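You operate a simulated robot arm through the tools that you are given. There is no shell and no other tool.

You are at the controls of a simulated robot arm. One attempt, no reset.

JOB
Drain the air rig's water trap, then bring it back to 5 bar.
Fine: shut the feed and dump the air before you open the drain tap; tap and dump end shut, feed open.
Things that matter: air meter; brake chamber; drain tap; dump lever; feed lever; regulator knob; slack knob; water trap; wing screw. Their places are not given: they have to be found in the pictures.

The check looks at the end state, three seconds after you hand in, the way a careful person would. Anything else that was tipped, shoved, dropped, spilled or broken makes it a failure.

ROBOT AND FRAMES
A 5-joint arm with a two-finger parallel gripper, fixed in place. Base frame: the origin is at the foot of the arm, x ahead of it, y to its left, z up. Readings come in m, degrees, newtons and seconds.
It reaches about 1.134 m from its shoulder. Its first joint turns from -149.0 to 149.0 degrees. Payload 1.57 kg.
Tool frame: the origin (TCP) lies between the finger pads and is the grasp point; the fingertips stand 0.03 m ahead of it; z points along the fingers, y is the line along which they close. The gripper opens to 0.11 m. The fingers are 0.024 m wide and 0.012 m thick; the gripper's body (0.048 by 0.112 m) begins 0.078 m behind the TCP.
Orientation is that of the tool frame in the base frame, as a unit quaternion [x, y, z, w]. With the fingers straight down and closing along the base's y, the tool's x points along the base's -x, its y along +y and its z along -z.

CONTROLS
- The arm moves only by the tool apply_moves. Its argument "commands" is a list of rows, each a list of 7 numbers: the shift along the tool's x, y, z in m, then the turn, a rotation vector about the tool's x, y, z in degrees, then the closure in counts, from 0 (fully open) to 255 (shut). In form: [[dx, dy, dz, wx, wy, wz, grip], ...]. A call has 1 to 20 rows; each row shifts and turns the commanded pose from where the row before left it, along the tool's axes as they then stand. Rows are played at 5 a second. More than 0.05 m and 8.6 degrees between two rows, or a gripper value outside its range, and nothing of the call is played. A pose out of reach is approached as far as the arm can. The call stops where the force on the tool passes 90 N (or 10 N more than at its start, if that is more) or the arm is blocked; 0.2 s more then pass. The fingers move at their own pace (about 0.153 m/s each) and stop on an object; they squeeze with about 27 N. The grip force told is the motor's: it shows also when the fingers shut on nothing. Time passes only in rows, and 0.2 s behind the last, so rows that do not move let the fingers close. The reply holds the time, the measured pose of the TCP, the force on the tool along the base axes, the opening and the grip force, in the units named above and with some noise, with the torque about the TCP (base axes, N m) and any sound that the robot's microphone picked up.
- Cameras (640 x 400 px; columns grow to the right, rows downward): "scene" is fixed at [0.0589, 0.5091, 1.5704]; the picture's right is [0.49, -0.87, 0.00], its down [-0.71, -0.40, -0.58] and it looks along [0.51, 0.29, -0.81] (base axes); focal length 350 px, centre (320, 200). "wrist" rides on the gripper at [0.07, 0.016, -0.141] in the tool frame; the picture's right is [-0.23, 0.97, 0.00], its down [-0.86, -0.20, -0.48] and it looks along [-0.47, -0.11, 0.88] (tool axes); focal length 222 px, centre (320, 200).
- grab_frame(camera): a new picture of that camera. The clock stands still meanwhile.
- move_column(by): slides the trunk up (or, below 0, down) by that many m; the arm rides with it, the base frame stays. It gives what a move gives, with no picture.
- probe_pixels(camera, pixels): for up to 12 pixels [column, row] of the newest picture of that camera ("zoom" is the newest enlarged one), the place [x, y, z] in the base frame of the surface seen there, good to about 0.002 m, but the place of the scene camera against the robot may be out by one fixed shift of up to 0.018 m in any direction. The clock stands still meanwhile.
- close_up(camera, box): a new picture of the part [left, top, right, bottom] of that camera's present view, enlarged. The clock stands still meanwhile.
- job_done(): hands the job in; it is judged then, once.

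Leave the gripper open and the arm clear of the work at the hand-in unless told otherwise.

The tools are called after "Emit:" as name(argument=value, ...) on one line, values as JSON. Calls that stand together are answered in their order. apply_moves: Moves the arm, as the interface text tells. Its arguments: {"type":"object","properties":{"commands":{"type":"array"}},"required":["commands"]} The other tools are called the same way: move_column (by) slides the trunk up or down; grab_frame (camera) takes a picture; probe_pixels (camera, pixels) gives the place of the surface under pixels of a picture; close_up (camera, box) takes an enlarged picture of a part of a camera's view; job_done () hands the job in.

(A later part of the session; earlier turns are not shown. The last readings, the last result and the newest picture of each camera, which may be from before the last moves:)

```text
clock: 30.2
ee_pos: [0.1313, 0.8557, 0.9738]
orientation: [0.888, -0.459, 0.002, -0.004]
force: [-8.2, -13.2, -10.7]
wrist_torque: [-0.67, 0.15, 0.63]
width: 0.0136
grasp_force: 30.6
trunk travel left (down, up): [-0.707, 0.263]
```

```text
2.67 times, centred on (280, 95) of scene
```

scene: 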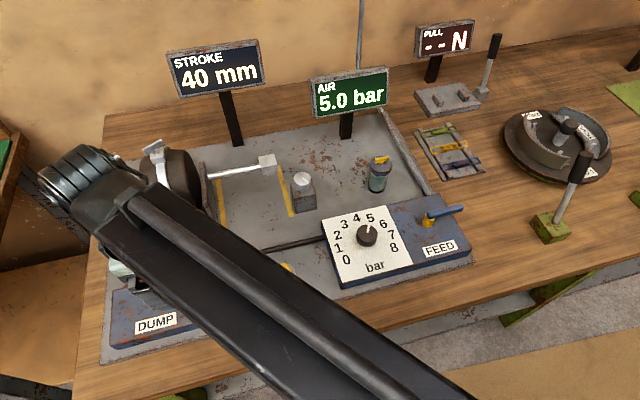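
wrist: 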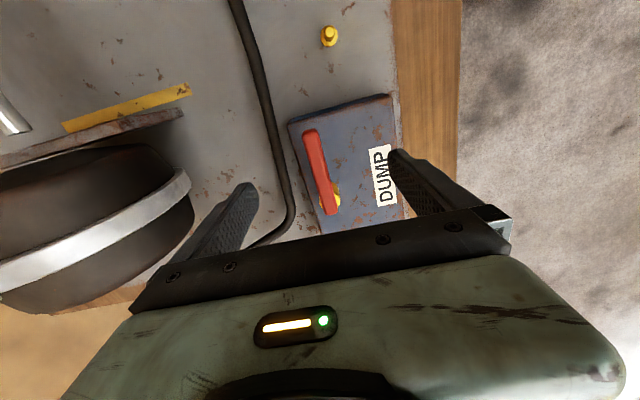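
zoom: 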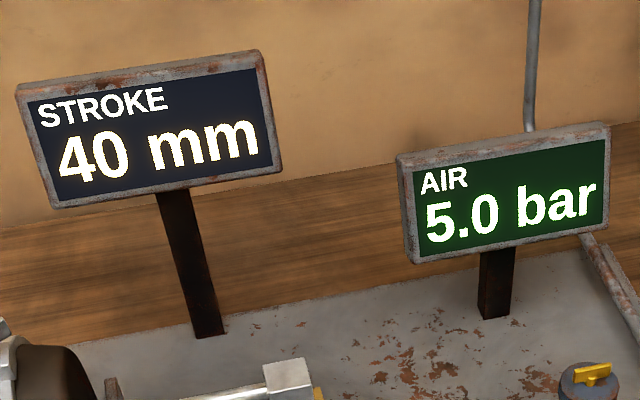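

The dump handle is turning clockwise. I'll go on another 40°.

Emit:
apply_moves(commands=[[-0.00034, 0.00487, 0, 0, 0, 8, 255], [-0.00034, 0.00487, 0, 0, 0, 8, 255], [-0.00034, 0.00487, 0, 0, 0, 8, 255], [-0.00034, 0.00487, 0, 0, 0, 8, 255], [-0.00034, 0.00487, 0, 0, 0, 8, 255], [0, 0, 0, 0, 0, 0, 255]])

Emit:
close_up(camera="scene", box=[160, 30, 400, 160])

Emit:
close_up(camera="wrist", box=[230, 90, 430, 250])

```text
clock: 31.6
ee_pos: [0.1075, 0.8493, 0.9746]
orientation: [-0.678, 0.735, 0.001, 0.004]
force: [-20.8, -10.8, -7.2]
wrist_torque: [-0.6, 0.64, 0.84]
width: 0.0136
grasp_force: 30.6
trunk travel left (down, up): [-0.707, 0.263]
```

```text
2.67 times, centred on (280, 95) of scene
```

zoom: 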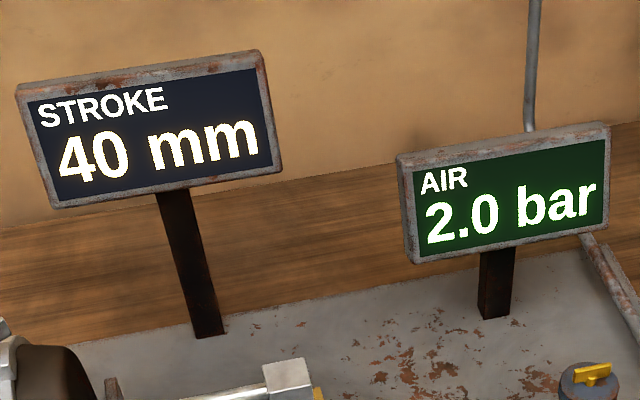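

```text
2.50 times, centred on (330, 170) of wrist
```

zoom: 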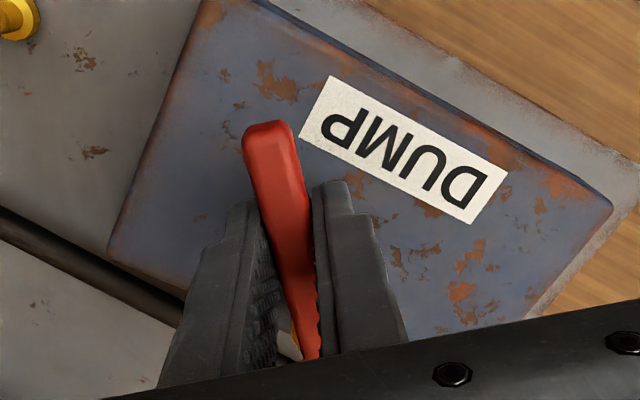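

AIR is falling and reads 2.0 bar. I'll complete the quarter turn with a small relief shift, another 42°.

Emit:
apply_moves(commands=[[0.0008, 0.0012, 0, 0, 0, 0, 255], [-0.00034, 0.00487, 0, 0, 0, 8, 255], [-0.00034, 0.00487, 0, 0, 0, 8, 255], [-0.00034, 0.00487, 0, 0, 0, 8, 255], [-0.00034, 0.00487, 0, 0, 0, 8, 255], [-0.00034, 0.00487, 0, 0, 0, 8, 255], [0, 0, 0, 0, 0, 0, 255]])

Emit:
grab_frame(camera="scene")

Emit:
close_up(camera="wrist", box=[230, 90, 430, 250])

```text
clock: 33.2
ee_pos: [0.0832, 0.8598, 0.9747]
orientation: [-0.385, 0.923, 0.004, 0.004]
force: [-23.4, 7.4, 10.1]
wrist_torque: [0.31, 0.0, 0.85]
width: 0.0145
grasp_force: 30.4
trunk travel left (down, up): [-0.707, 0.263]
```

```text
taken
```

scene: 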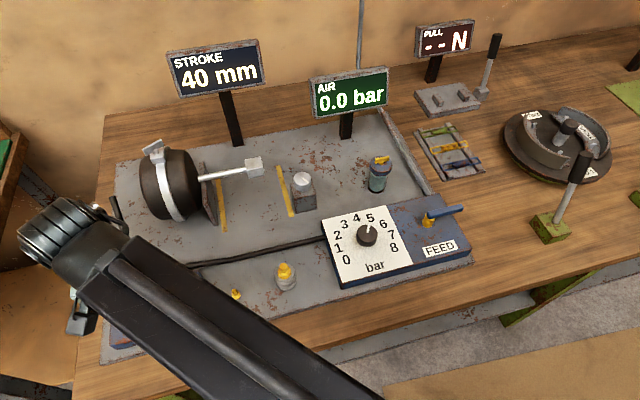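

```text
2.50 times, centred on (330, 170) of wrist
```

zoom: 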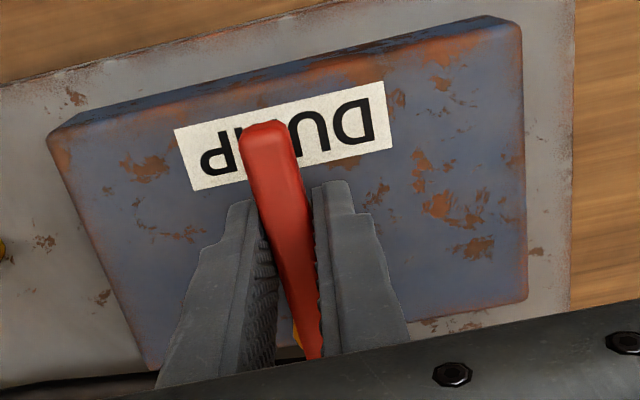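

AIR reads 0.0 bar, so the dump is open and the feed is holding shut. I'll relax the grip, open the fingers and rise.

Emit:
apply_moves(commands=[[0, 0, 0, 0, 0, 0, 120], [0, 0, 0, 0, 0, 0, 40], [0, 0, 0, 0, 0, 0, 0], [0, 0, 0, 0, 0, 0, 0]])

Emit:
close_up(camera="wrist", box=[200, 60, 440, 250])

```text
clock: 34.2
ee_pos: [0.087, 0.859, 0.9732]
orientation: [-0.386, 0.923, 0.001, 0.004]
force: [-0.6, 0.2, -0.2]
wrist_torque: [0.02, -0.01, -0.01]
width: 0.1099
grasp_force: 0.1
trunk travel left (down, up): [-0.707, 0.263]
```

```text
2.11 times, centred on (320, 155) of wrist
```

zoom: 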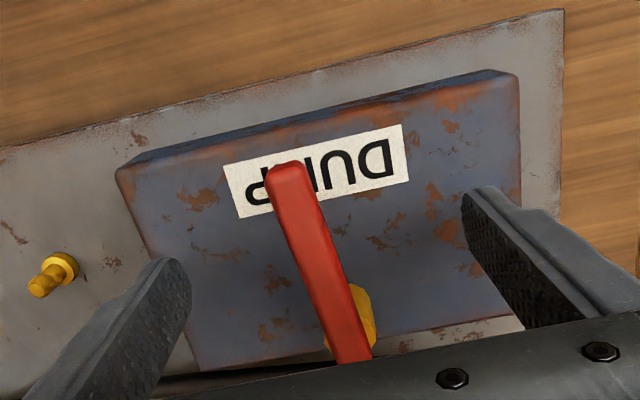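

I'll probe the dump handle's open position for the later return, then rise 0.13 m.

Emit:
probe_pixels(camera="zoom", pixels=[[288, 180], [305, 220], [325, 275], [345, 335], [365, 310], [328, 342]])

Emit:
move_column(by=0.13)

```text
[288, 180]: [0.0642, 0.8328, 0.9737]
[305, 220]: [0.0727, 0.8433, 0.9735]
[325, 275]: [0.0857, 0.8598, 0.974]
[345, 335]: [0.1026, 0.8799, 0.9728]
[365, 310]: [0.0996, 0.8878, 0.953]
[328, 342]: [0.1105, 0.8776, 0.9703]
```

```text
clock: 35.8
ee_pos: [0.0881, 0.8584, 1.1037]
orientation: [-0.385, 0.923, 0.002, 0.004]
force: [-0.4, 0.3, -0.7]
wrist_torque: [0.0, -0.01, 0.02]
width: 0.1099
grasp_force: 0.1
trunk travel left (down, up): [-0.837, 0.133]
```

The dump hub is refined to (0.110,0.889). Next I'll go to the drain tap on the trap near (0.565,0.639), travelling at z≈1.10 in front of the chamber.

Emit:
apply_moves(commands=[[-0.015, -0.0411, 0, 0, 0, 0, 0], [-0.015, -0.0411, 0, 0, 0, 0, 0], [-0.015, -0.0411, 0, 0, 0, 0, 0], [-0.015, -0.0411, 0, 0, 0, 0, 0], [-0.015, -0.0411, 0, 0, 0, 0, 0], [-0.015, -0.0411, 0, 0, 0, 0, 0], [-0.015, -0.0411, 0, 0, 0, 0, 0], [-0.015, -0.0411, 0, 0, 0, 0, 0], [-0.015, -0.0411, 0, 0, 0, 0, 0], [-0.015, -0.0411, 0, 0, 0, 0, 0]])

Emit:
grab_frame(camera="scene")

```text
clock: 38.0
ee_pos: [0.4849, 0.6762, 1.1044]
orientation: [-0.385, 0.923, 0.002, 0.004]
force: [0.2, -0.7, 0.9]
wrist_torque: [0.0, -0.01, 0.01]
width: 0.11
grasp_force: 0.2
trunk travel left (down, up): [-0.837, 0.133]
```

```text
taken
```

scene: 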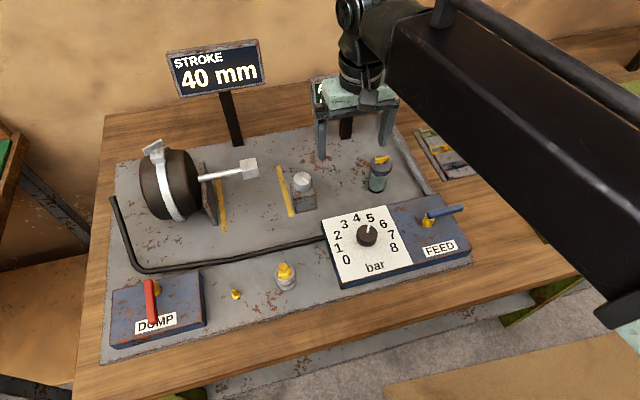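

The dump lever stands forward and the feed points right. I'll finish the approach and spin 88° so the fingers close across the tap's wing.

Emit:
apply_moves(commands=[[-0.015, -0.0411, 0, 0, 0, 0, 0], [-0.015, -0.0411, 0, 0, 0, 0, 0], [0, 0, 0, 0, 0, -8, 0], [0, 0, 0, 0, 0, -8, 0], [0, 0, 0, 0, 0, -8, 0], [0, 0, 0, 0, 0, -8, 0], [0, 0, 0, 0, 0, -8, 0], [0, 0, 0, 0, 0, -8, 0], [0, 0, 0, 0, 0, -8, 0], [0, 0, 0, 0, 0, -8, 0], [0, 0, 0, 0, 0, -8, 0], [0, 0, 0, 0, 0, -8, 0], [0, 0, 0, 0, 0, -8, 0], [0, 0, 0, 0, 0, 0, 0]])

Emit:
grab_frame(camera="wrist")

Emit:
grab_frame(camera="scene")

```text
clock: 41.0
ee_pos: [0.564, 0.6398, 1.1038]
orientation: [0.919, -0.395, 0.002, -0.004]
force: [0.6, -0.1, 0.6]
wrist_torque: [0.01, 0.0, 0.02]
width: 0.11
grasp_force: 0.0
trunk travel left (down, up): [-0.837, 0.133]
```

```text
taken
```

wrist: 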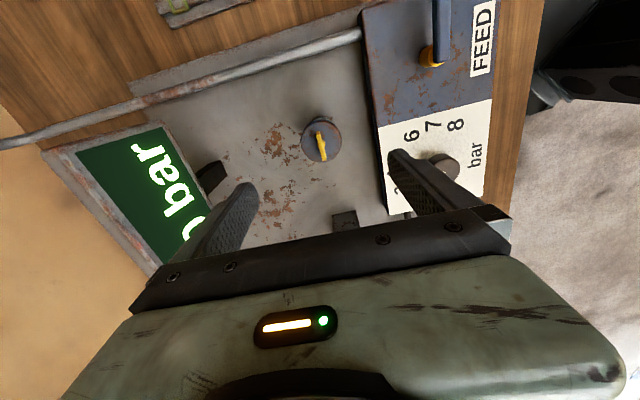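

```text
taken
```

scene: 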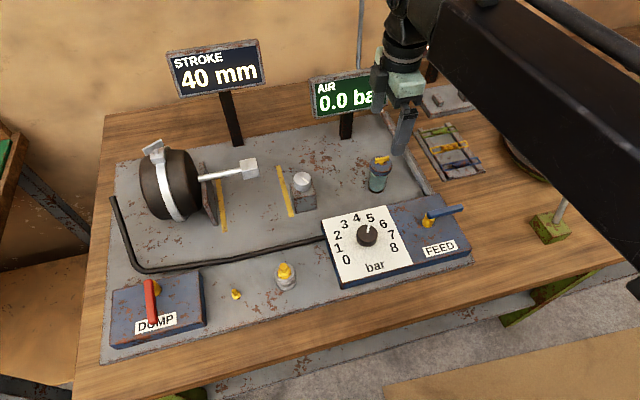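

AIR shows 0.0. The tap is visible at (321,140) in the wrist picture. I'll zoom and probe.

Emit:
close_up(camera="wrist", box=[280, 105, 360, 175])

```text
5.71 times, centred on (320, 140) of wrist
```

zoom: 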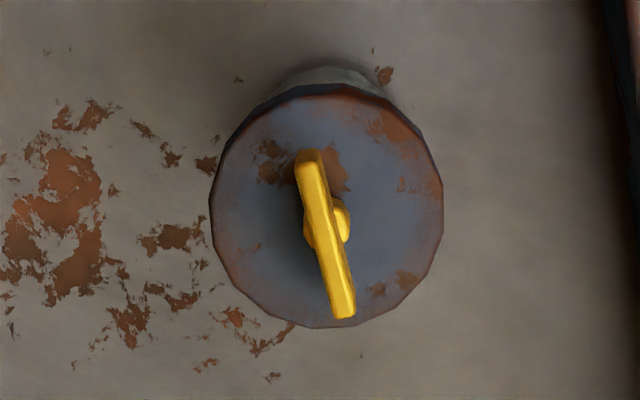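

Emit:
probe_pixels(camera="zoom", pixels=[[309, 158], [322, 220], [345, 310], [317, 190], [332, 265], [335, 225], [230, 200], [430, 200], [330, 95], [330, 318]])

```text
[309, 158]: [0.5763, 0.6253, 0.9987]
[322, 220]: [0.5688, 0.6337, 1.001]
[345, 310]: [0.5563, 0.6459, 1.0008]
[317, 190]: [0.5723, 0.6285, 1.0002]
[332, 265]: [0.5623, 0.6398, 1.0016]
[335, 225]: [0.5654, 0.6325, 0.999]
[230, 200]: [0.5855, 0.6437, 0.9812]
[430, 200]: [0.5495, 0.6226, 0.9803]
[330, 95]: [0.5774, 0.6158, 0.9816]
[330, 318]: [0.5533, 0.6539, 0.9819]
```

The wing is centred at (0.566,0.6355), runs at −45.8°, and tops out at z≈1.000. The lid is at 0.981. I'll centre over it and narrow the fingers to about 55 mm.

Emit:
apply_moves(commands=[[0.0045, 0.0015, 0, 0, 0, -0.7, 128], [0, 0, 0, 0, 0, 0, 128], [0, 0, 0, 0, 0, 0, 128]])

```text
clock: 41.8
ee_pos: [0.5659, 0.6361, 1.1031]
orientation: [0.92, -0.391, 0.002, -0.003]
force: [-0.5, 0.0, 0.0]
wrist_torque: [0.0, 0.01, -0.02]
width: 0.0547
grasp_force: 0.0
trunk travel left (down, up): [-0.837, 0.133]
```

I'm centred at (0.566,0.636). I'll lower 0.05 m and check against the meter and lid.

Emit:
move_column(by=-0.05)

Emit:
grab_frame(camera="wrist")

Emit:
grab_frame(camera="scene")

```text
clock: 42.7
ee_pos: [0.5654, 0.6357, 1.054]
orientation: [0.921, -0.391, 0.002, -0.005]
force: [-0.3, -0.9, -0.1]
wrist_torque: [0.01, -0.01, 0.01]
width: 0.0548
grasp_force: 0.1
trunk travel left (down, up): [-0.787, 0.183]
```

```text
taken
```

wrist: 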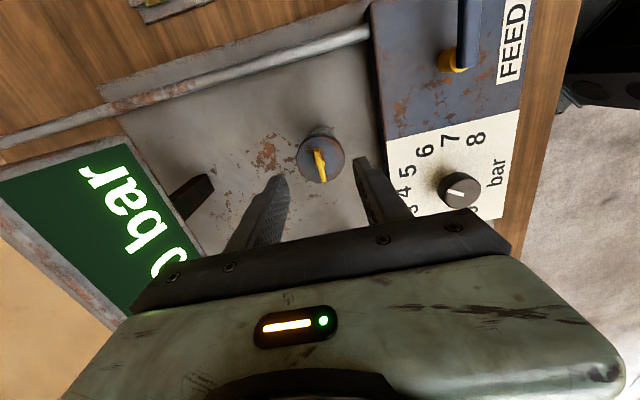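

```text
taken
```

scene: 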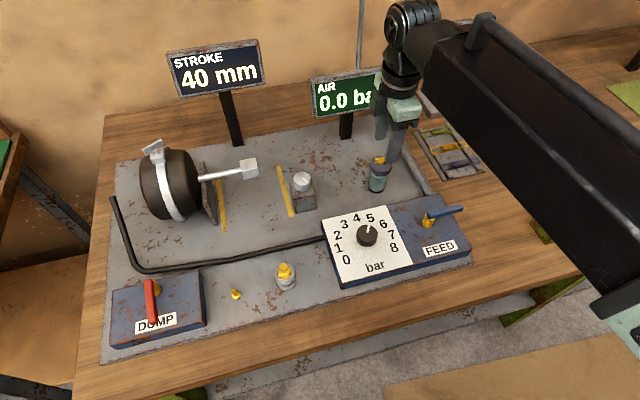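

Clearance to the meter is about 0.1 m. I'll lower the last 37 mm so the fingertips stop about 6 mm above the lid.

Emit:
move_column(by=-0.037)

Emit:
close_up(camera="wrist", box=[250, 100, 410, 240])

```text
clock: 43.5
ee_pos: [0.5665, 0.6361, 1.0178]
orientation: [0.92, -0.391, 0.002, -0.005]
force: [0.6, 1.4, 0.5]
wrist_torque: [-0.02, -0.01, 0.02]
width: 0.0546
grasp_force: 0.0
trunk travel left (down, up): [-0.75, 0.22]
```

```text
2.86 times, centred on (330, 170) of wrist
```

zoom: 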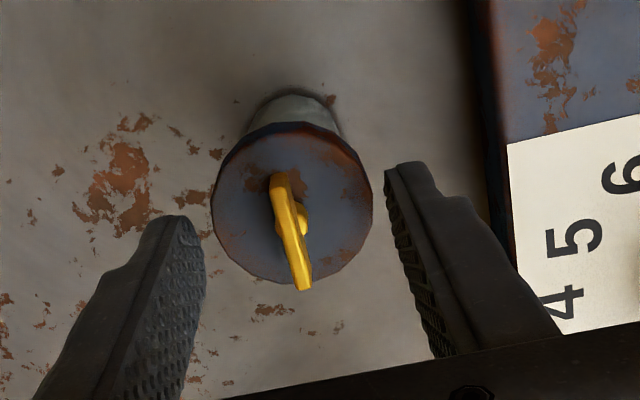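

The wing sits between the fingers. I'll close on it.

Emit:
apply_moves(commands=[[0, 0, 0, 0, 0, 0, 220], [0, 0, 0, 0, 0, 0, 255], [0, 0, 0, 0, 0, 0, 255], [0, 0, 0, 0, 0, 0, 255]])

Emit:
close_up(camera="wrist", box=[250, 100, 410, 240])

```text
clock: 44.5
ee_pos: [0.5656, 0.6355, 1.0177]
orientation: [0.921, -0.39, 0.002, -0.005]
force: [1.0, 0.9, 2.7]
wrist_torque: [0.02, -0.05, -0.01]
width: 0.0092
grasp_force: 28.1
trunk travel left (down, up): [-0.75, 0.22]
```

```text
2.86 times, centred on (330, 170) of wrist
```

zoom: 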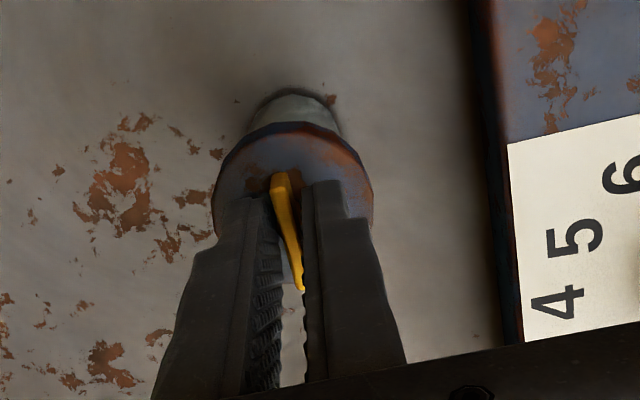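

Gripped at 9.2 mm with low side force. I'll try 10° clockwise in place, the direction that opened the other valves, and read the torque.

Emit:
apply_moves(commands=[[0, 0, 0, 0, 0, 5, 255], [0, 0, 0, 0, 0, 5, 255], [0, 0, 0, 0, 0, 0, 255]])

Emit:
close_up(camera="wrist", box=[250, 100, 410, 240])

```text
clock: 45.3
ee_pos: [0.5658, 0.6341, 1.0169]
orientation: [0.883, -0.469, 0.001, -0.004]
force: [1.3, 1.5, 3.0]
wrist_torque: [-0.45, 0.08, 0.42]
width: 0.0092
grasp_force: 27.7
trunk travel left (down, up): [-0.75, 0.22]
```

```text
2.86 times, centred on (330, 170) of wrist
```

zoom: 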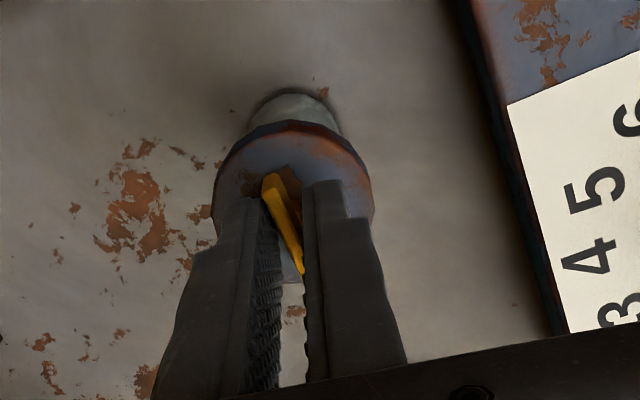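

In the picture the wing moved with the panel rather than with the fingers, and torque rose to 0.42 N m, so clockwise seems blocked. I'll return and try counter-clockwise.

Emit:
apply_moves(commands=[[0, 0, 0, 0, 0, -5, 255], [0, 0, 0, 0, 0, -5, 255], [0, 0, 0, 0, 0, -5, 255], [0, 0, 0, 0, 0, -5, 255], [0, 0, 0, 0, 0, 0, 255]])

Emit:
close_up(camera="wrist", box=[250, 100, 410, 240])

```text
clock: 46.5
ee_pos: [0.5668, 0.6363, 1.0164]
orientation: [0.951, -0.308, 0.002, -0.005]
force: [2.5, 5.0, 4.8]
wrist_torque: [0.58, 0.59, -0.01]
width: 0.0093
grasp_force: 27.7
trunk travel left (down, up): [-0.75, 0.22]
```

```text
2.86 times, centred on (330, 170) of wrist
```

zoom: 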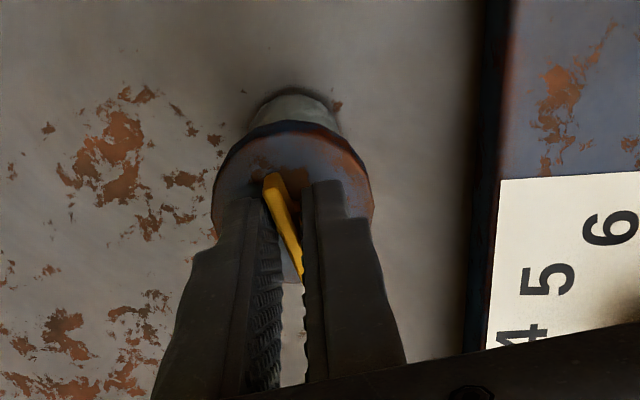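

The wing now follows the fingers while the panel turns in view, and the torque is near 0, so counter-clockwise moves the tap. I'll continue 24° more counter-clockwise and recheck.

Emit:
apply_moves(commands=[[0, 0, 0, 0, 0, -8, 255], [0, 0, 0, 0, 0, -8, 255], [0, 0, 0, 0, 0, -8, 255], [0, 0, 0, 0, 0, 0, 255]])

Emit:
close_up(camera="wrist", box=[250, 100, 410, 240])

Emit:
close_up(camera="scene", box=[300, 60, 440, 210])

```text
clock: 47.5
ee_pos: [0.565, 0.6357, 1.0168]
orientation: [0.995, -0.104, 0.003, -0.004]
force: [7.6, 10.5, 13.0]
wrist_torque: [0.42, 0.26, -0.03]
width: 0.0094
grasp_force: 28.2
trunk travel left (down, up): [-0.75, 0.22]
```

```text
2.86 times, centred on (330, 170) of wrist
```

zoom: 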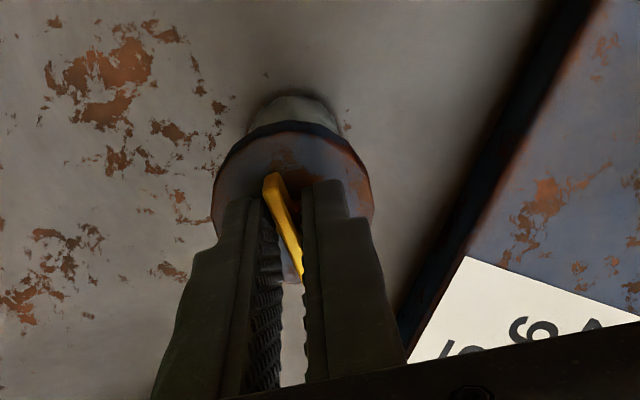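

```text
2.67 times, centred on (370, 135) of scene
```

zoom: 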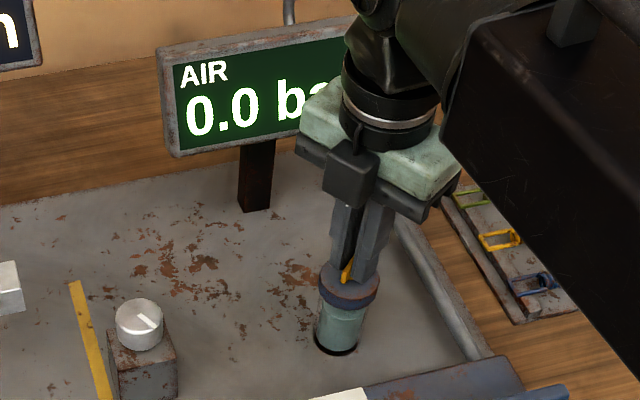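

Before going on, I want to be sure only the tap turns and not the lid, so I'll look closely at the lid's rust marks.

Emit:
close_up(camera="scene", box=[350, 140, 420, 200])

Emit:
close_up(camera="wrist", box=[290, 130, 360, 180])

```text
6.67 times, centred on (385, 170) of scene
```

zoom: 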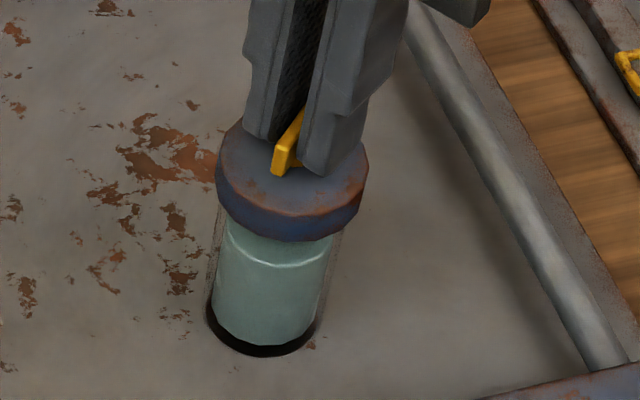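

```text
8.00 times, centred on (325, 155) of wrist
```

zoom: 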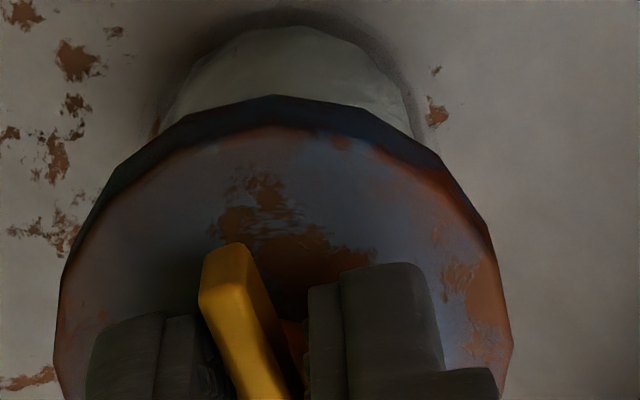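

The lid's rust marks and facets haven't moved, so only the tap turns. I can also see the water surface high in the glass. I'll continue 40° more counter-clockwise.

Emit:
apply_moves(commands=[[0, 0, 0, 0, 0, -8, 255], [0, 0, 0, 0, 0, -8, 255], [0, 0, 0, 0, 0, -8, 255], [0, 0, 0, 0, 0, -8, 255], [0, 0, 0, 0, 0, -8, 255], [0, 0, 0, 0, 0, 0, 255]])

Emit:
close_up(camera="scene", box=[350, 140, 420, 200])

Emit:
close_up(camera="wrist", box=[250, 100, 410, 240])

```text
clock: 48.9
ee_pos: [0.5671, 0.6361, 1.0167]
orientation: [0.97, 0.243, 0.005, -0.004]
force: [9.0, 17.2, 13.7]
wrist_torque: [0.47, -0.19, 0.03]
width: 0.0094
grasp_force: 28.0
trunk travel left (down, up): [-0.75, 0.22]
```

```text
6.67 times, centred on (385, 170) of scene
```

zoom: 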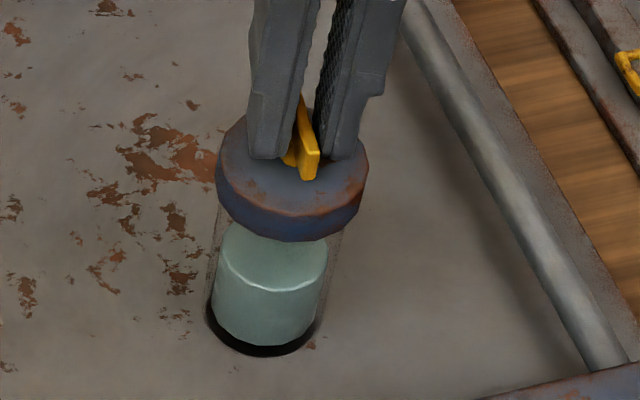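

```text
2.86 times, centred on (330, 170) of wrist
```

zoom: 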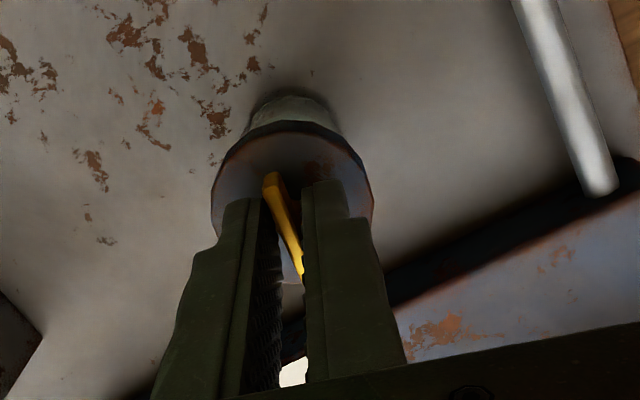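

The water level is dropping, so the tap is open. I'll hold still for 4 seconds and watch the level.

Emit:
apply_moves(commands=[[0, 0, 0, 0, 0, 0, 255], [0, 0, 0, 0, 0, 0, 255], [0, 0, 0, 0, 0, 0, 255], [0, 0, 0, 0, 0, 0, 255], [0, 0, 0, 0, 0, 0, 255], [0, 0, 0, 0, 0, 0, 255], [0, 0, 0, 0, 0, 0, 255], [0, 0, 0, 0, 0, 0, 255], [0, 0, 0, 0, 0, 0, 255], [0, 0, 0, 0, 0, 0, 255], [0, 0, 0, 0, 0, 0, 255], [0, 0, 0, 0, 0, 0, 255], [0, 0, 0, 0, 0, 0, 255], [0, 0, 0, 0, 0, 0, 255], [0, 0, 0, 0, 0, 0, 255], [0, 0, 0, 0, 0, 0, 255], [0, 0, 0, 0, 0, 0, 255], [0, 0, 0, 0, 0, 0, 255], [0, 0, 0, 0, 0, 0, 255], [0, 0, 0, 0, 0, 0, 255]])

Emit:
close_up(camera="scene", box=[350, 140, 420, 200])

Emit:
grab_frame(camera="scene")

```text
clock: 53.1
ee_pos: [0.5655, 0.637, 1.0172]
orientation: [0.97, 0.242, 0.005, -0.003]
force: [5.3, 15.9, 10.9]
wrist_torque: [0.55, -0.32, -0.03]
width: 0.0094
grasp_force: 27.8
trunk travel left (down, up): [-0.75, 0.22]
```

```text
6.67 times, centred on (385, 170) of scene
```

zoom: 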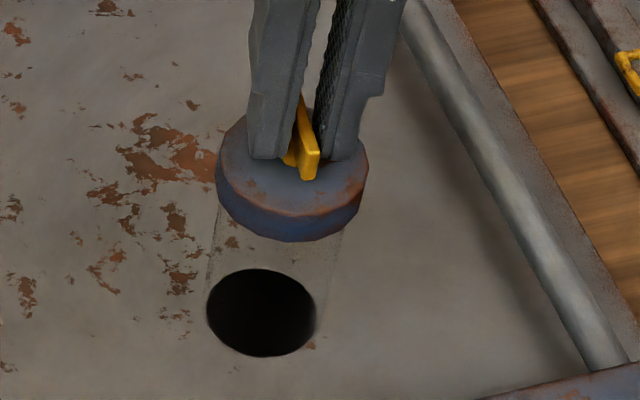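

```text
taken
```

scene: 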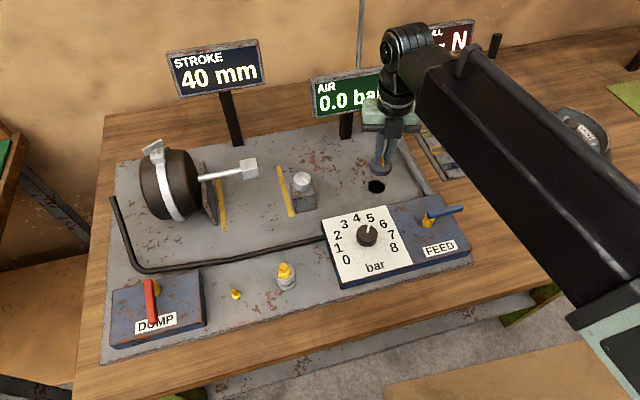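

The trap is empty: the glass is clear down to the black base. I'll shut the tap by turning clockwise 84° back, plus 4° to seat it against its stop.

Emit:
apply_moves(commands=[[0, 0, 0, 0, 0, 8, 255], [0, 0, 0, 0, 0, 8, 255], [0, 0, 0, 0, 0, 8, 255], [0, 0, 0, 0, 0, 8, 255], [0, 0, 0, 0, 0, 8, 255], [0, 0, 0, 0, 0, 8, 255], [0, 0, 0, 0, 0, 8, 255], [0, 0, 0, 0, 0, 8, 255], [0, 0, 0, 0, 0, 8, 255], [0, 0, 0, 0, 0, 8, 255], [0, 0, 0, 0, 0, 8, 255], [0, 0, 0, 0, 0, 0, 255]])

Emit:
close_up(camera="scene", box=[350, 140, 420, 200])

Emit:
close_up(camera="wrist", box=[250, 100, 410, 240])

```text
clock: 55.7
ee_pos: [0.5662, 0.6355, 1.0173]
orientation: [0.865, -0.501, 0.002, -0.005]
force: [2.2, 8.4, 1.8]
wrist_torque: [-0.16, 0.09, 0.8]
width: 0.011
grasp_force: 28.6
trunk travel left (down, up): [-0.75, 0.22]
```

```text
6.67 times, centred on (385, 170) of scene
```

zoom: 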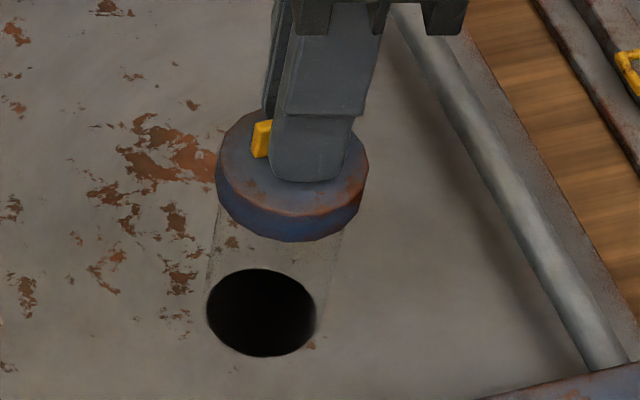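

```text
2.86 times, centred on (330, 170) of wrist
```

zoom: 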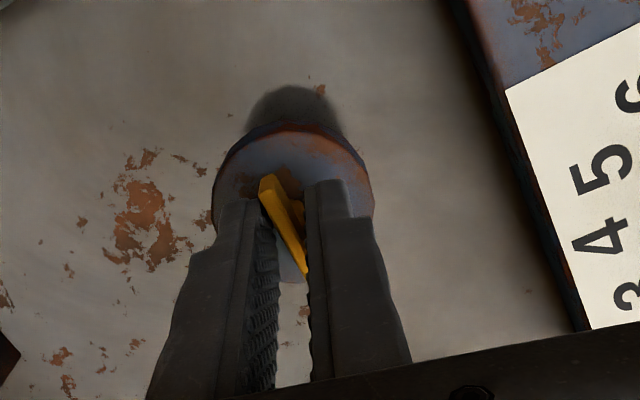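

The torque is 0.8 N m and the grip is wedging open, so the tap is at its shut stop. I'll open the fingers to 55 mm and compare the wing's angle with the start.

Emit:
apply_moves(commands=[[0, 0, 0, 0, 0, 0, 200], [0, 0, 0, 0, 0, 0, 128], [0, 0, 0, 0, 0, 0, 128], [0, 0, 0, 0, 0, 0, 128]])

Emit:
move_column(by=0.05)

Emit:
close_up(camera="wrist", box=[260, 100, 380, 190])

Emit:
close_up(camera="scene", box=[350, 140, 420, 200])

```text
clock: 56.7
ee_pos: [0.5658, 0.6352, 1.0163]
orientation: [0.865, -0.501, 0.001, -0.005]
force: [0.2, -0.6, 0.5]
wrist_torque: [0.02, 0.0, -0.02]
width: 0.055
grasp_force: 0.1
trunk travel left (down, up): [-0.75, 0.22]
```

```text
clock: 57.6
ee_pos: [0.5657, 0.6353, 1.0656]
orientation: [0.866, -0.5, 0.002, -0.004]
force: [-0.7, 0.1, -0.1]
wrist_torque: [0.02, -0.01, 0.03]
width: 0.0547
grasp_force: 0.0
trunk travel left (down, up): [-0.8, 0.17]
```

```text
4.44 times, centred on (320, 145) of wrist
```

zoom: 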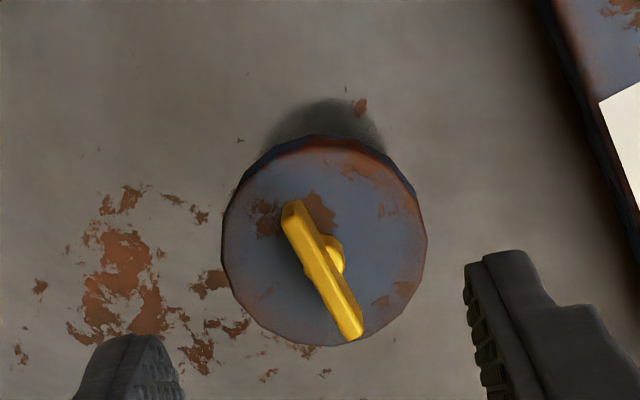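

```text
6.67 times, centred on (385, 170) of scene
```

zoom: 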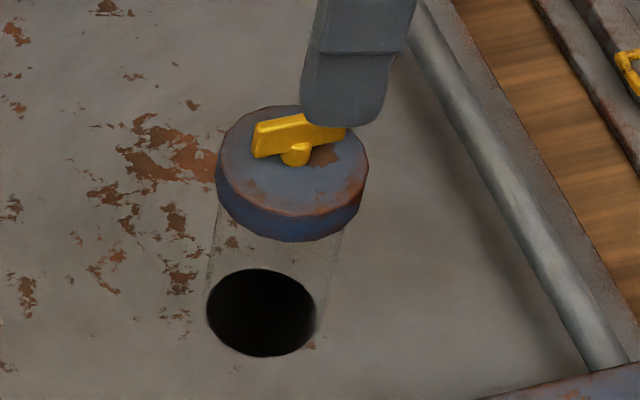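

The wing looks the same as at the start. I'll confirm its angle with a probe.

Emit:
grab_frame(camera="wrist")

Emit:
close_up(camera="wrist", box=[260, 100, 380, 190])

Emit:
probe_pixels(camera="zoom", pixels=[[296, 210], [310, 240], [335, 290], [352, 328]])

```text
taken
```

wrist: 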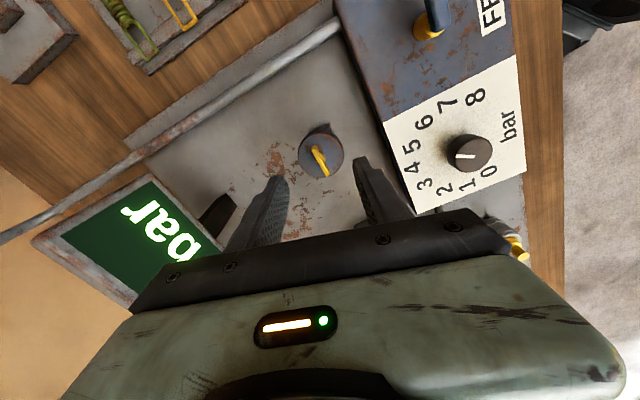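

```text
4.44 times, centred on (320, 145) of wrist
```

zoom: 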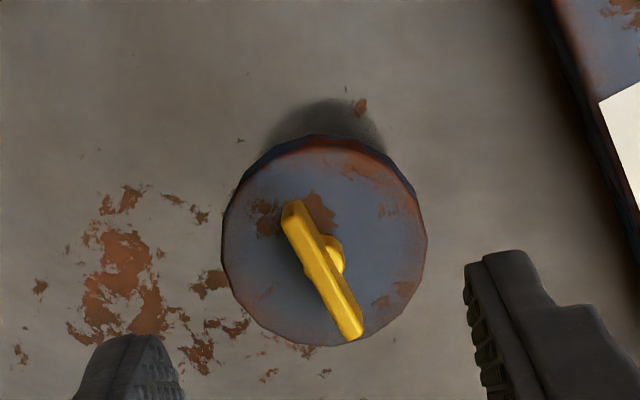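

```text
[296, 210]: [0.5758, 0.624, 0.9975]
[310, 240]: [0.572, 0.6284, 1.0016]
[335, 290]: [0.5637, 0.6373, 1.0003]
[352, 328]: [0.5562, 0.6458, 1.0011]
```

The tap is exactly back at its shut angle and the trap is empty. Next I'll shut the dump. First I'll rise and spin to match the dump handle at 230.8°.

Emit:
move_column(by=0.038)

Emit:
apply_moves(commands=[[0, 0, 0, 0, 0, 7.69, 0], [0, 0, 0, 0, 0, 7.69, 0], [0, 0, 0, 0, 0, 7.69, 0], [0, 0, 0, 0, 0, 7.69, 0], [0, 0, 0, 0, 0, 7.69, 0], [0, 0, 0, 0, 0, 7.69, 0], [0, 0, 0, 0, 0, 7.69, 0], [0, 0, 0, 0, 0, 7.69, 0], [0, 0, 0, 0, 0, 7.69, 0], [0, 0, 0, 0, 0, 0, 0]])

```text
clock: 58.5
ee_pos: [0.5668, 0.6351, 1.1049]
orientation: [0.866, -0.5, 0.001, -0.004]
force: [-0.1, -0.4, -0.2]
wrist_torque: [0.01, 0.0, -0.02]
width: 0.0549
grasp_force: 0.0
trunk travel left (down, up): [-0.838, 0.132]
```

```text
clock: 60.7
ee_pos: [0.5662, 0.6353, 1.1055]
orientation: [-0.428, 0.904, 0.001, 0.004]
force: [1.0, -0.1, 0.3]
wrist_torque: [0.03, 0.01, -0.03]
width: 0.1097
grasp_force: 0.1
trunk travel left (down, up): [-0.838, 0.132]
```

I've spun to match. I'll travel back along the same path to above the dump handle at about (0.088,0.862).

Emit:
apply_moves(commands=[[0.01053, 0.0428, 0, 0, 0, 0, 0], [0.01053, 0.0428, 0, 0, 0, 0, 0], [0.01053, 0.0428, 0, 0, 0, 0, 0], [0.01053, 0.0428, 0, 0, 0, 0, 0], [0.01053, 0.0428, 0, 0, 0, 0, 0], [0.01053, 0.0428, 0, 0, 0, 0, 0], [0.01053, 0.0428, 0, 0, 0, 0, 0], [0.01053, 0.0428, 0, 0, 0, 0, 0], [0.01053, 0.0428, 0, 0, 0, 0, 0], [0.01053, 0.0428, 0, 0, 0, 0, 0], [0.01053, 0.0428, 0, 0, 0, 0, 0], [0.01053, 0.0428, 0, 0, 0, 0, 0], [0, 0, 0, 0, 0, 0, 0]])

Emit:
grab_frame(camera="wrist")

Emit:
grab_frame(camera="scene")

```text
clock: 63.5
ee_pos: [0.0888, 0.8625, 1.1042]
orientation: [-0.428, 0.904, 0.001, 0.004]
force: [-0.4, -0.5, 0.4]
wrist_torque: [0.04, -0.05, 0.04]
width: 0.1104
grasp_force: 0.1
trunk travel left (down, up): [-0.838, 0.132]
```

```text
taken
```

wrist: 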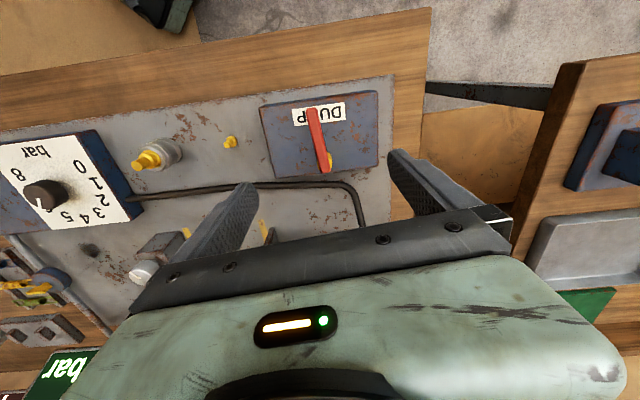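

```text
taken
```

scene: 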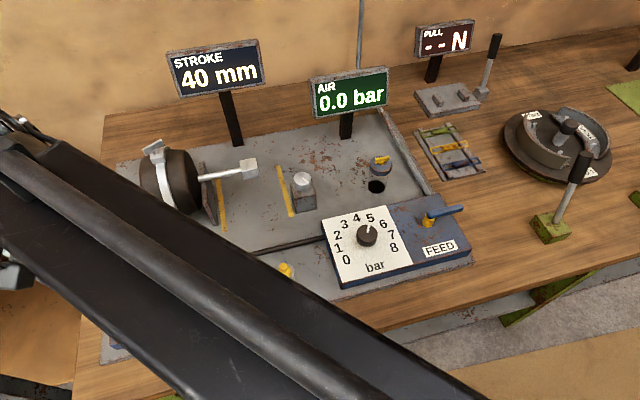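

The handle at (318,140) is between the fingers in view. I'll lower 0.09 m, then check.

Emit:
move_column(by=-0.09)

Emit:
close_up(camera="wrist", box=[200, 60, 440, 250])

```text
clock: 64.7
ee_pos: [0.0876, 0.8624, 1.0156]
orientation: [-0.429, 0.903, 0.001, 0.004]
force: [0.6, 0.3, -0.4]
wrist_torque: [0.02, 0.0, 0.03]
width: 0.11
grasp_force: 0.1
trunk travel left (down, up): [-0.748, 0.222]
```

```text
2.11 times, centred on (320, 155) of wrist
```

zoom: 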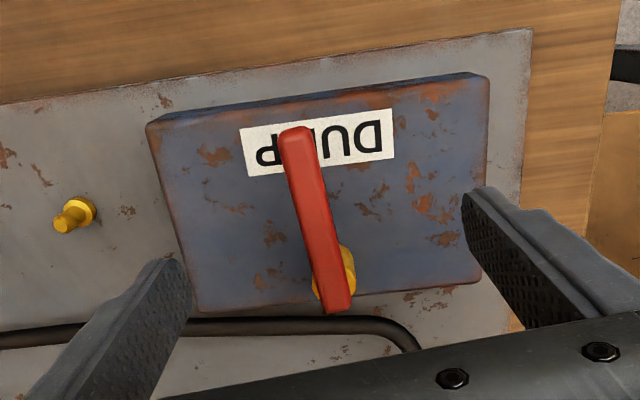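

It's clear of the stud and hose. I'll lower the rest to z≈0.974.

Emit:
move_column(by=-0.0415)

Emit:
apply_moves(commands=[[0, 0, 0, 0, 0, 0, 185], [0, 0, 0, 0, 0, 0, 185], [0, 0, 0, 0, 0, 0, 185]])

Emit:
close_up(camera="wrist", box=[230, 90, 430, 250])

```text
clock: 65.6
ee_pos: [0.0884, 0.8624, 0.9731]
orientation: [-0.429, 0.903, 0.002, 0.006]
force: [0.4, 0.2, 1.1]
wrist_torque: [-0.03, -0.03, 0.02]
width: 0.1103
grasp_force: 0.1
trunk travel left (down, up): [-0.707, 0.263]
```

```text
clock: 66.4
ee_pos: [0.0886, 0.8625, 0.9732]
orientation: [-0.429, 0.903, 0.001, 0.005]
force: [-0.1, 0.4, -0.3]
wrist_torque: [-0.02, 0.02, 0.03]
width: 0.0306
grasp_force: 0.1
trunk travel left (down, up): [-0.707, 0.263]
```

```text
2.50 times, centred on (330, 170) of wrist
```

zoom: 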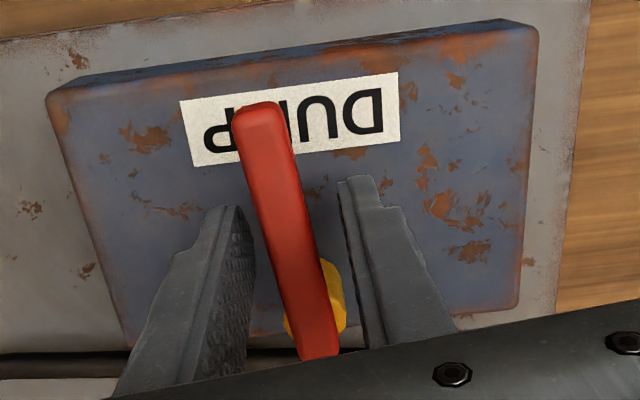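

It's centred. I'll close and turn the dump handle counter-clockwise, first 40°.

Emit:
apply_moves(commands=[[0, 0, 0, 0, 0, 0, 255], [0, 0, 0, 0, 0, 0, 255], [-0.00034, -0.0048, 0, 0, 0, -8, 255], [-0.00034, -0.0048, 0, 0, 0, -8, 255], [-0.00034, -0.0048, 0, 0, 0, -8, 255], [-0.00034, -0.0048, 0, 0, 0, -8, 255], [-0.00034, -0.0048, 0, 0, 0, -8, 255], [0, 0, 0, 0, 0, 0, 255]])

Emit:
close_up(camera="wrist", box=[230, 90, 430, 250])

```text
clock: 68.2
ee_pos: [0.1105, 0.855, 0.9729]
orientation: [0.713, -0.702, -0.001, -0.004]
force: [-1.8, 2.9, 0.9]
wrist_torque: [0.74, 0.26, 0.07]
width: 0.0138
grasp_force: 30.2
trunk travel left (down, up): [-0.707, 0.263]
```

```text
2.50 times, centred on (330, 170) of wrist
```

zoom: 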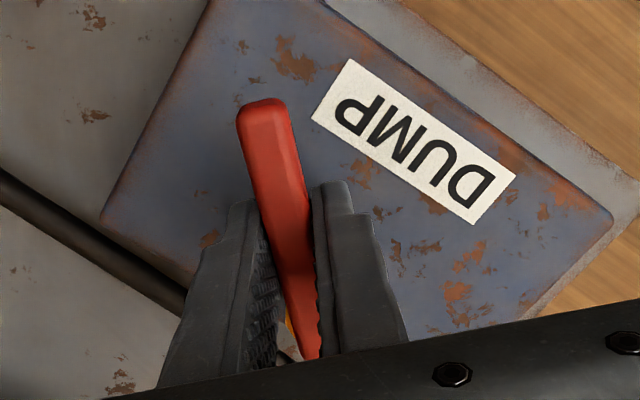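

That went smoothly, with only about 3 N side force. I'll go on the remaining 42°.

Emit:
apply_moves(commands=[[-0.00034, -0.0048, 0, 0, 0, -8, 255], [-0.00034, -0.0048, 0, 0, 0, -8, 255], [-0.00034, -0.0048, 0, 0, 0, -8, 255], [-0.00034, -0.0048, 0, 0, 0, -8, 255], [-0.00034, -0.0048, 0, 0, 0, -8, 255], [-0.0001, -0.0012, 0, 0, 0, -2, 255], [0, 0, 0, 0, 0, 0, 255]])

Emit:
close_up(camera="wrist", box=[230, 90, 430, 250])

```text
clock: 69.8
ee_pos: [0.1319, 0.863, 0.9736]
orientation: [0.917, -0.399, 0.002, -0.004]
force: [-11.3, -0.1, -1.5]
wrist_torque: [-0.11, 0.41, 0.29]
width: 0.0136
grasp_force: 29.9
trunk travel left (down, up): [-0.707, 0.263]
```

```text
2.50 times, centred on (330, 170) of wrist
```

zoom: 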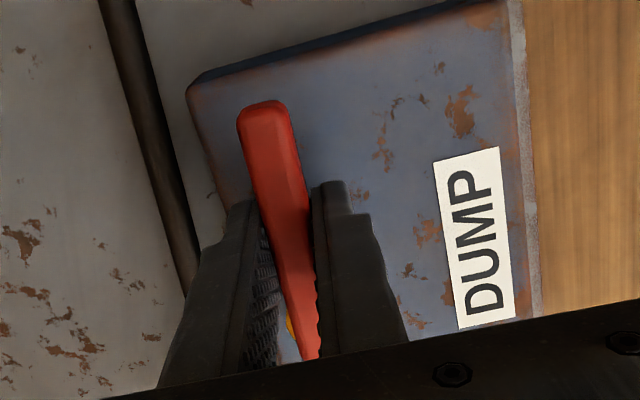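

It's at 82°, with a resisting force beginning. I'll press on a little to seat it on its stop.

Emit:
apply_moves(commands=[[0, -0.0015, 0, 0, 0, -1.5, 255], [0, -0.0015, 0, 0, 0, -1.5, 255], [0, -0.0015, 0, 0, 0, 0, 255], [0, 0, 0, 0, 0, 0, 255]])

```text
clock: 70.8
ee_pos: [0.1344, 0.8638, 0.9745]
orientation: [0.927, -0.376, 0.002, -0.002]
force: [-25.0, -28.9, -22.1]
wrist_torque: [-0.28, 0.22, -0.08]
width: 0.014
grasp_force: 29.8
trunk travel left (down, up): [-0.707, 0.263]
```

There's a firm 38 N reaction, so it's on the stop. I'll relax, open the fingers and measure the handle.

Emit:
apply_moves(commands=[[0, 0.0035, 0, 0, 0, 0, 255], [0, 0, 0, 0, 0, 0, 120], [0, 0, 0, 0, 0, 0, 40], [0, 0, 0, 0, 0, 0, 0], [0, 0, 0, 0, 0, 0, 0]])

Emit:
close_up(camera="wrist", box=[200, 60, 440, 250])

Emit:
probe_pixels(camera="zoom", pixels=[[293, 160], [305, 220], [320, 280], [335, 330]])

```text
clock: 72.0
ee_pos: [0.1339, 0.8634, 0.9745]
orientation: [0.926, -0.377, 0.001, -0.005]
force: [0.3, 0.2, -0.5]
wrist_torque: [0.05, 0.04, 0.0]
width: 0.1097
grasp_force: 0.1
trunk travel left (down, up): [-0.707, 0.263]
```

```text
2.11 times, centred on (320, 155) of wrist
```

zoom: 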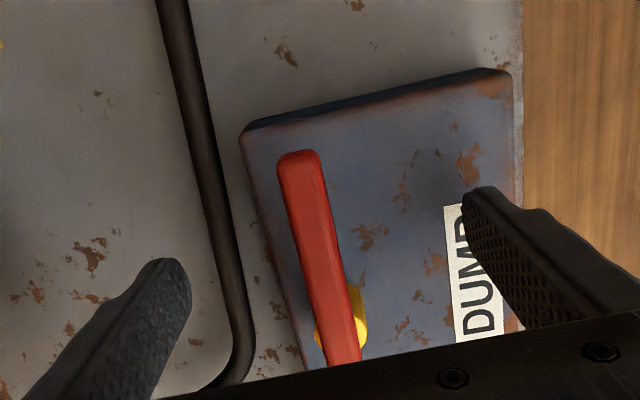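

```text
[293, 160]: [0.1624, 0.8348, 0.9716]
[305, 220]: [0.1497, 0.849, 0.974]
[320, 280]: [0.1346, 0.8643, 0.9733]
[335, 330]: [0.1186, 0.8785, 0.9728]
```

The dump handle is back at −45°, which is shut. I'll rise 0.10 m and cross back to the feed lever.

Emit:
move_column(by=0.1)

```text
clock: 73.3
ee_pos: [0.1351, 0.8645, 1.0733]
orientation: [0.927, -0.376, 0.002, -0.004]
force: [-0.3, 0.8, -0.5]
wrist_torque: [0.0, 0.0, 0.02]
width: 0.1101
grasp_force: 0.0
trunk travel left (down, up): [-0.807, 0.163]
```

I'm at z=1.073 and clear, so I'll cross back now.

Emit:
apply_moves(commands=[[0.0398, 0.00064, 0, 0, 0, 0, 0], [0.0398, 0.00064, 0, 0, 0, 0, 0], [0.0398, 0.00064, 0, 0, 0, 0, 0], [0.0398, 0.00064, 0, 0, 0, 0, 0], [0.0398, 0.00064, 0, 0, 0, 0, 0], [0.0398, 0.00064, 0, 0, 0, 0, 0], [0.0398, 0.00064, 0, 0, 0, 0, 0], [0.0398, 0.00064, 0, 0, 0, 0, 0], [0.0398, 0.00064, 0, 0, 0, 0, 0], [0.0398, 0.00064, 0, 0, 0, 0, 0], [0.0398, 0.00064, 0, 0, 0, 0, 0], [0.0398, 0.00064, 0, 0, 0, 0, 0], [0.0398, 0.00064, 0, 0, 0, 0, 0], [0.0398, 0.00064, 0, 0, 0, 0, 0], [0, 0, 0, 0, 0, 3, 0]])

Emit:
grab_frame(camera="scene")

Emit:
close_up(camera="wrist", box=[260, 70, 420, 220])

```text
clock: 76.5
ee_pos: [0.5279, 0.4692, 1.072]
orientation: [0.916, -0.4, 0.002, -0.004]
force: [0.2, 0.6, -0.2]
wrist_torque: [0.04, 0.0, 0.02]
width: 0.11
grasp_force: 0.1
trunk travel left (down, up): [-0.807, 0.163]
```

```text
taken
```

scene: 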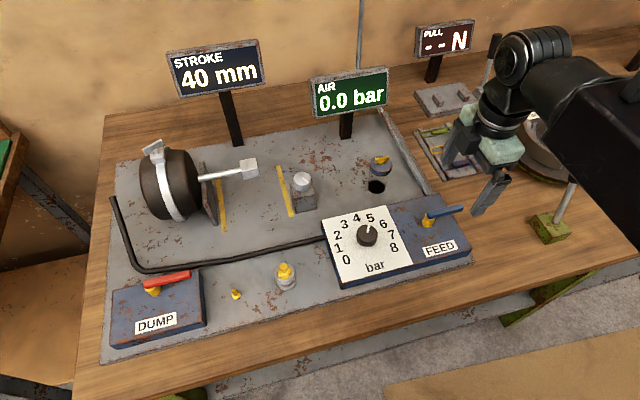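

```text
2.67 times, centred on (340, 145) of wrist
```

zoom: 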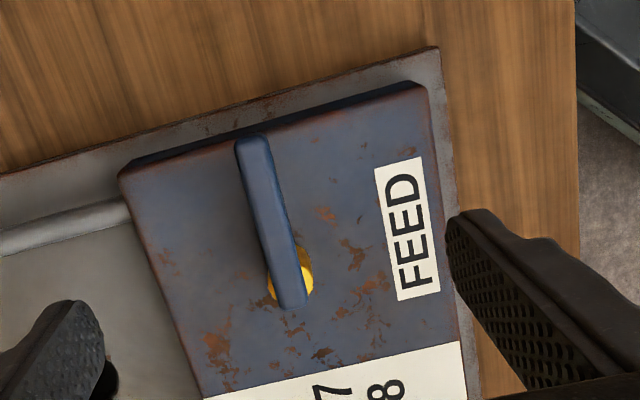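

Dump and tap both look shut, and AIR reads 0.0. I'll probe the feed handle.

Emit:
probe_pixels(camera="zoom", pixels=[[254, 148], [264, 190], [276, 240], [290, 295], [312, 280], [272, 285]])

```text
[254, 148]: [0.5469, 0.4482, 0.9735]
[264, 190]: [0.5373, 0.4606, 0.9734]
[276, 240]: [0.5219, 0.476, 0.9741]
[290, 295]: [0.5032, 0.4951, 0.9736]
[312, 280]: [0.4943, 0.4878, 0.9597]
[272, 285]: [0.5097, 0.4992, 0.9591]
```

The grasp point (0.527,0.469) is directly below the hand and the angle matches. I'll lower 0.06 m, check, then lower the rest.

Emit:
move_column(by=-0.06)

Emit:
close_up(camera="wrist", box=[200, 60, 440, 250])

```text
clock: 77.5
ee_pos: [0.5285, 0.469, 1.014]
orientation: [0.917, -0.4, 0.001, -0.004]
force: [-0.6, -0.7, 0.2]
wrist_torque: [-0.05, 0.03, 0.0]
width: 0.1101
grasp_force: 0.1
trunk travel left (down, up): [-0.747, 0.223]
```

```text
2.11 times, centred on (320, 155) of wrist
```

zoom: 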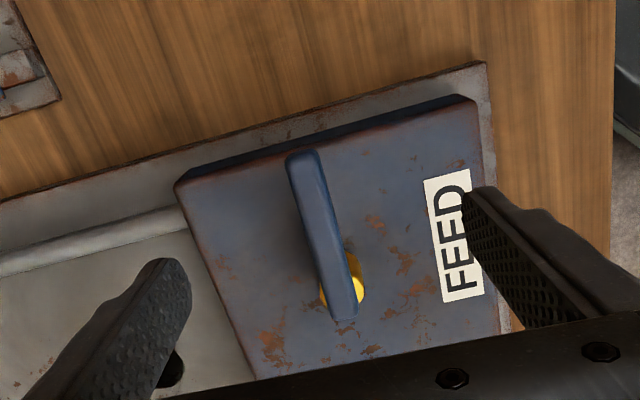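

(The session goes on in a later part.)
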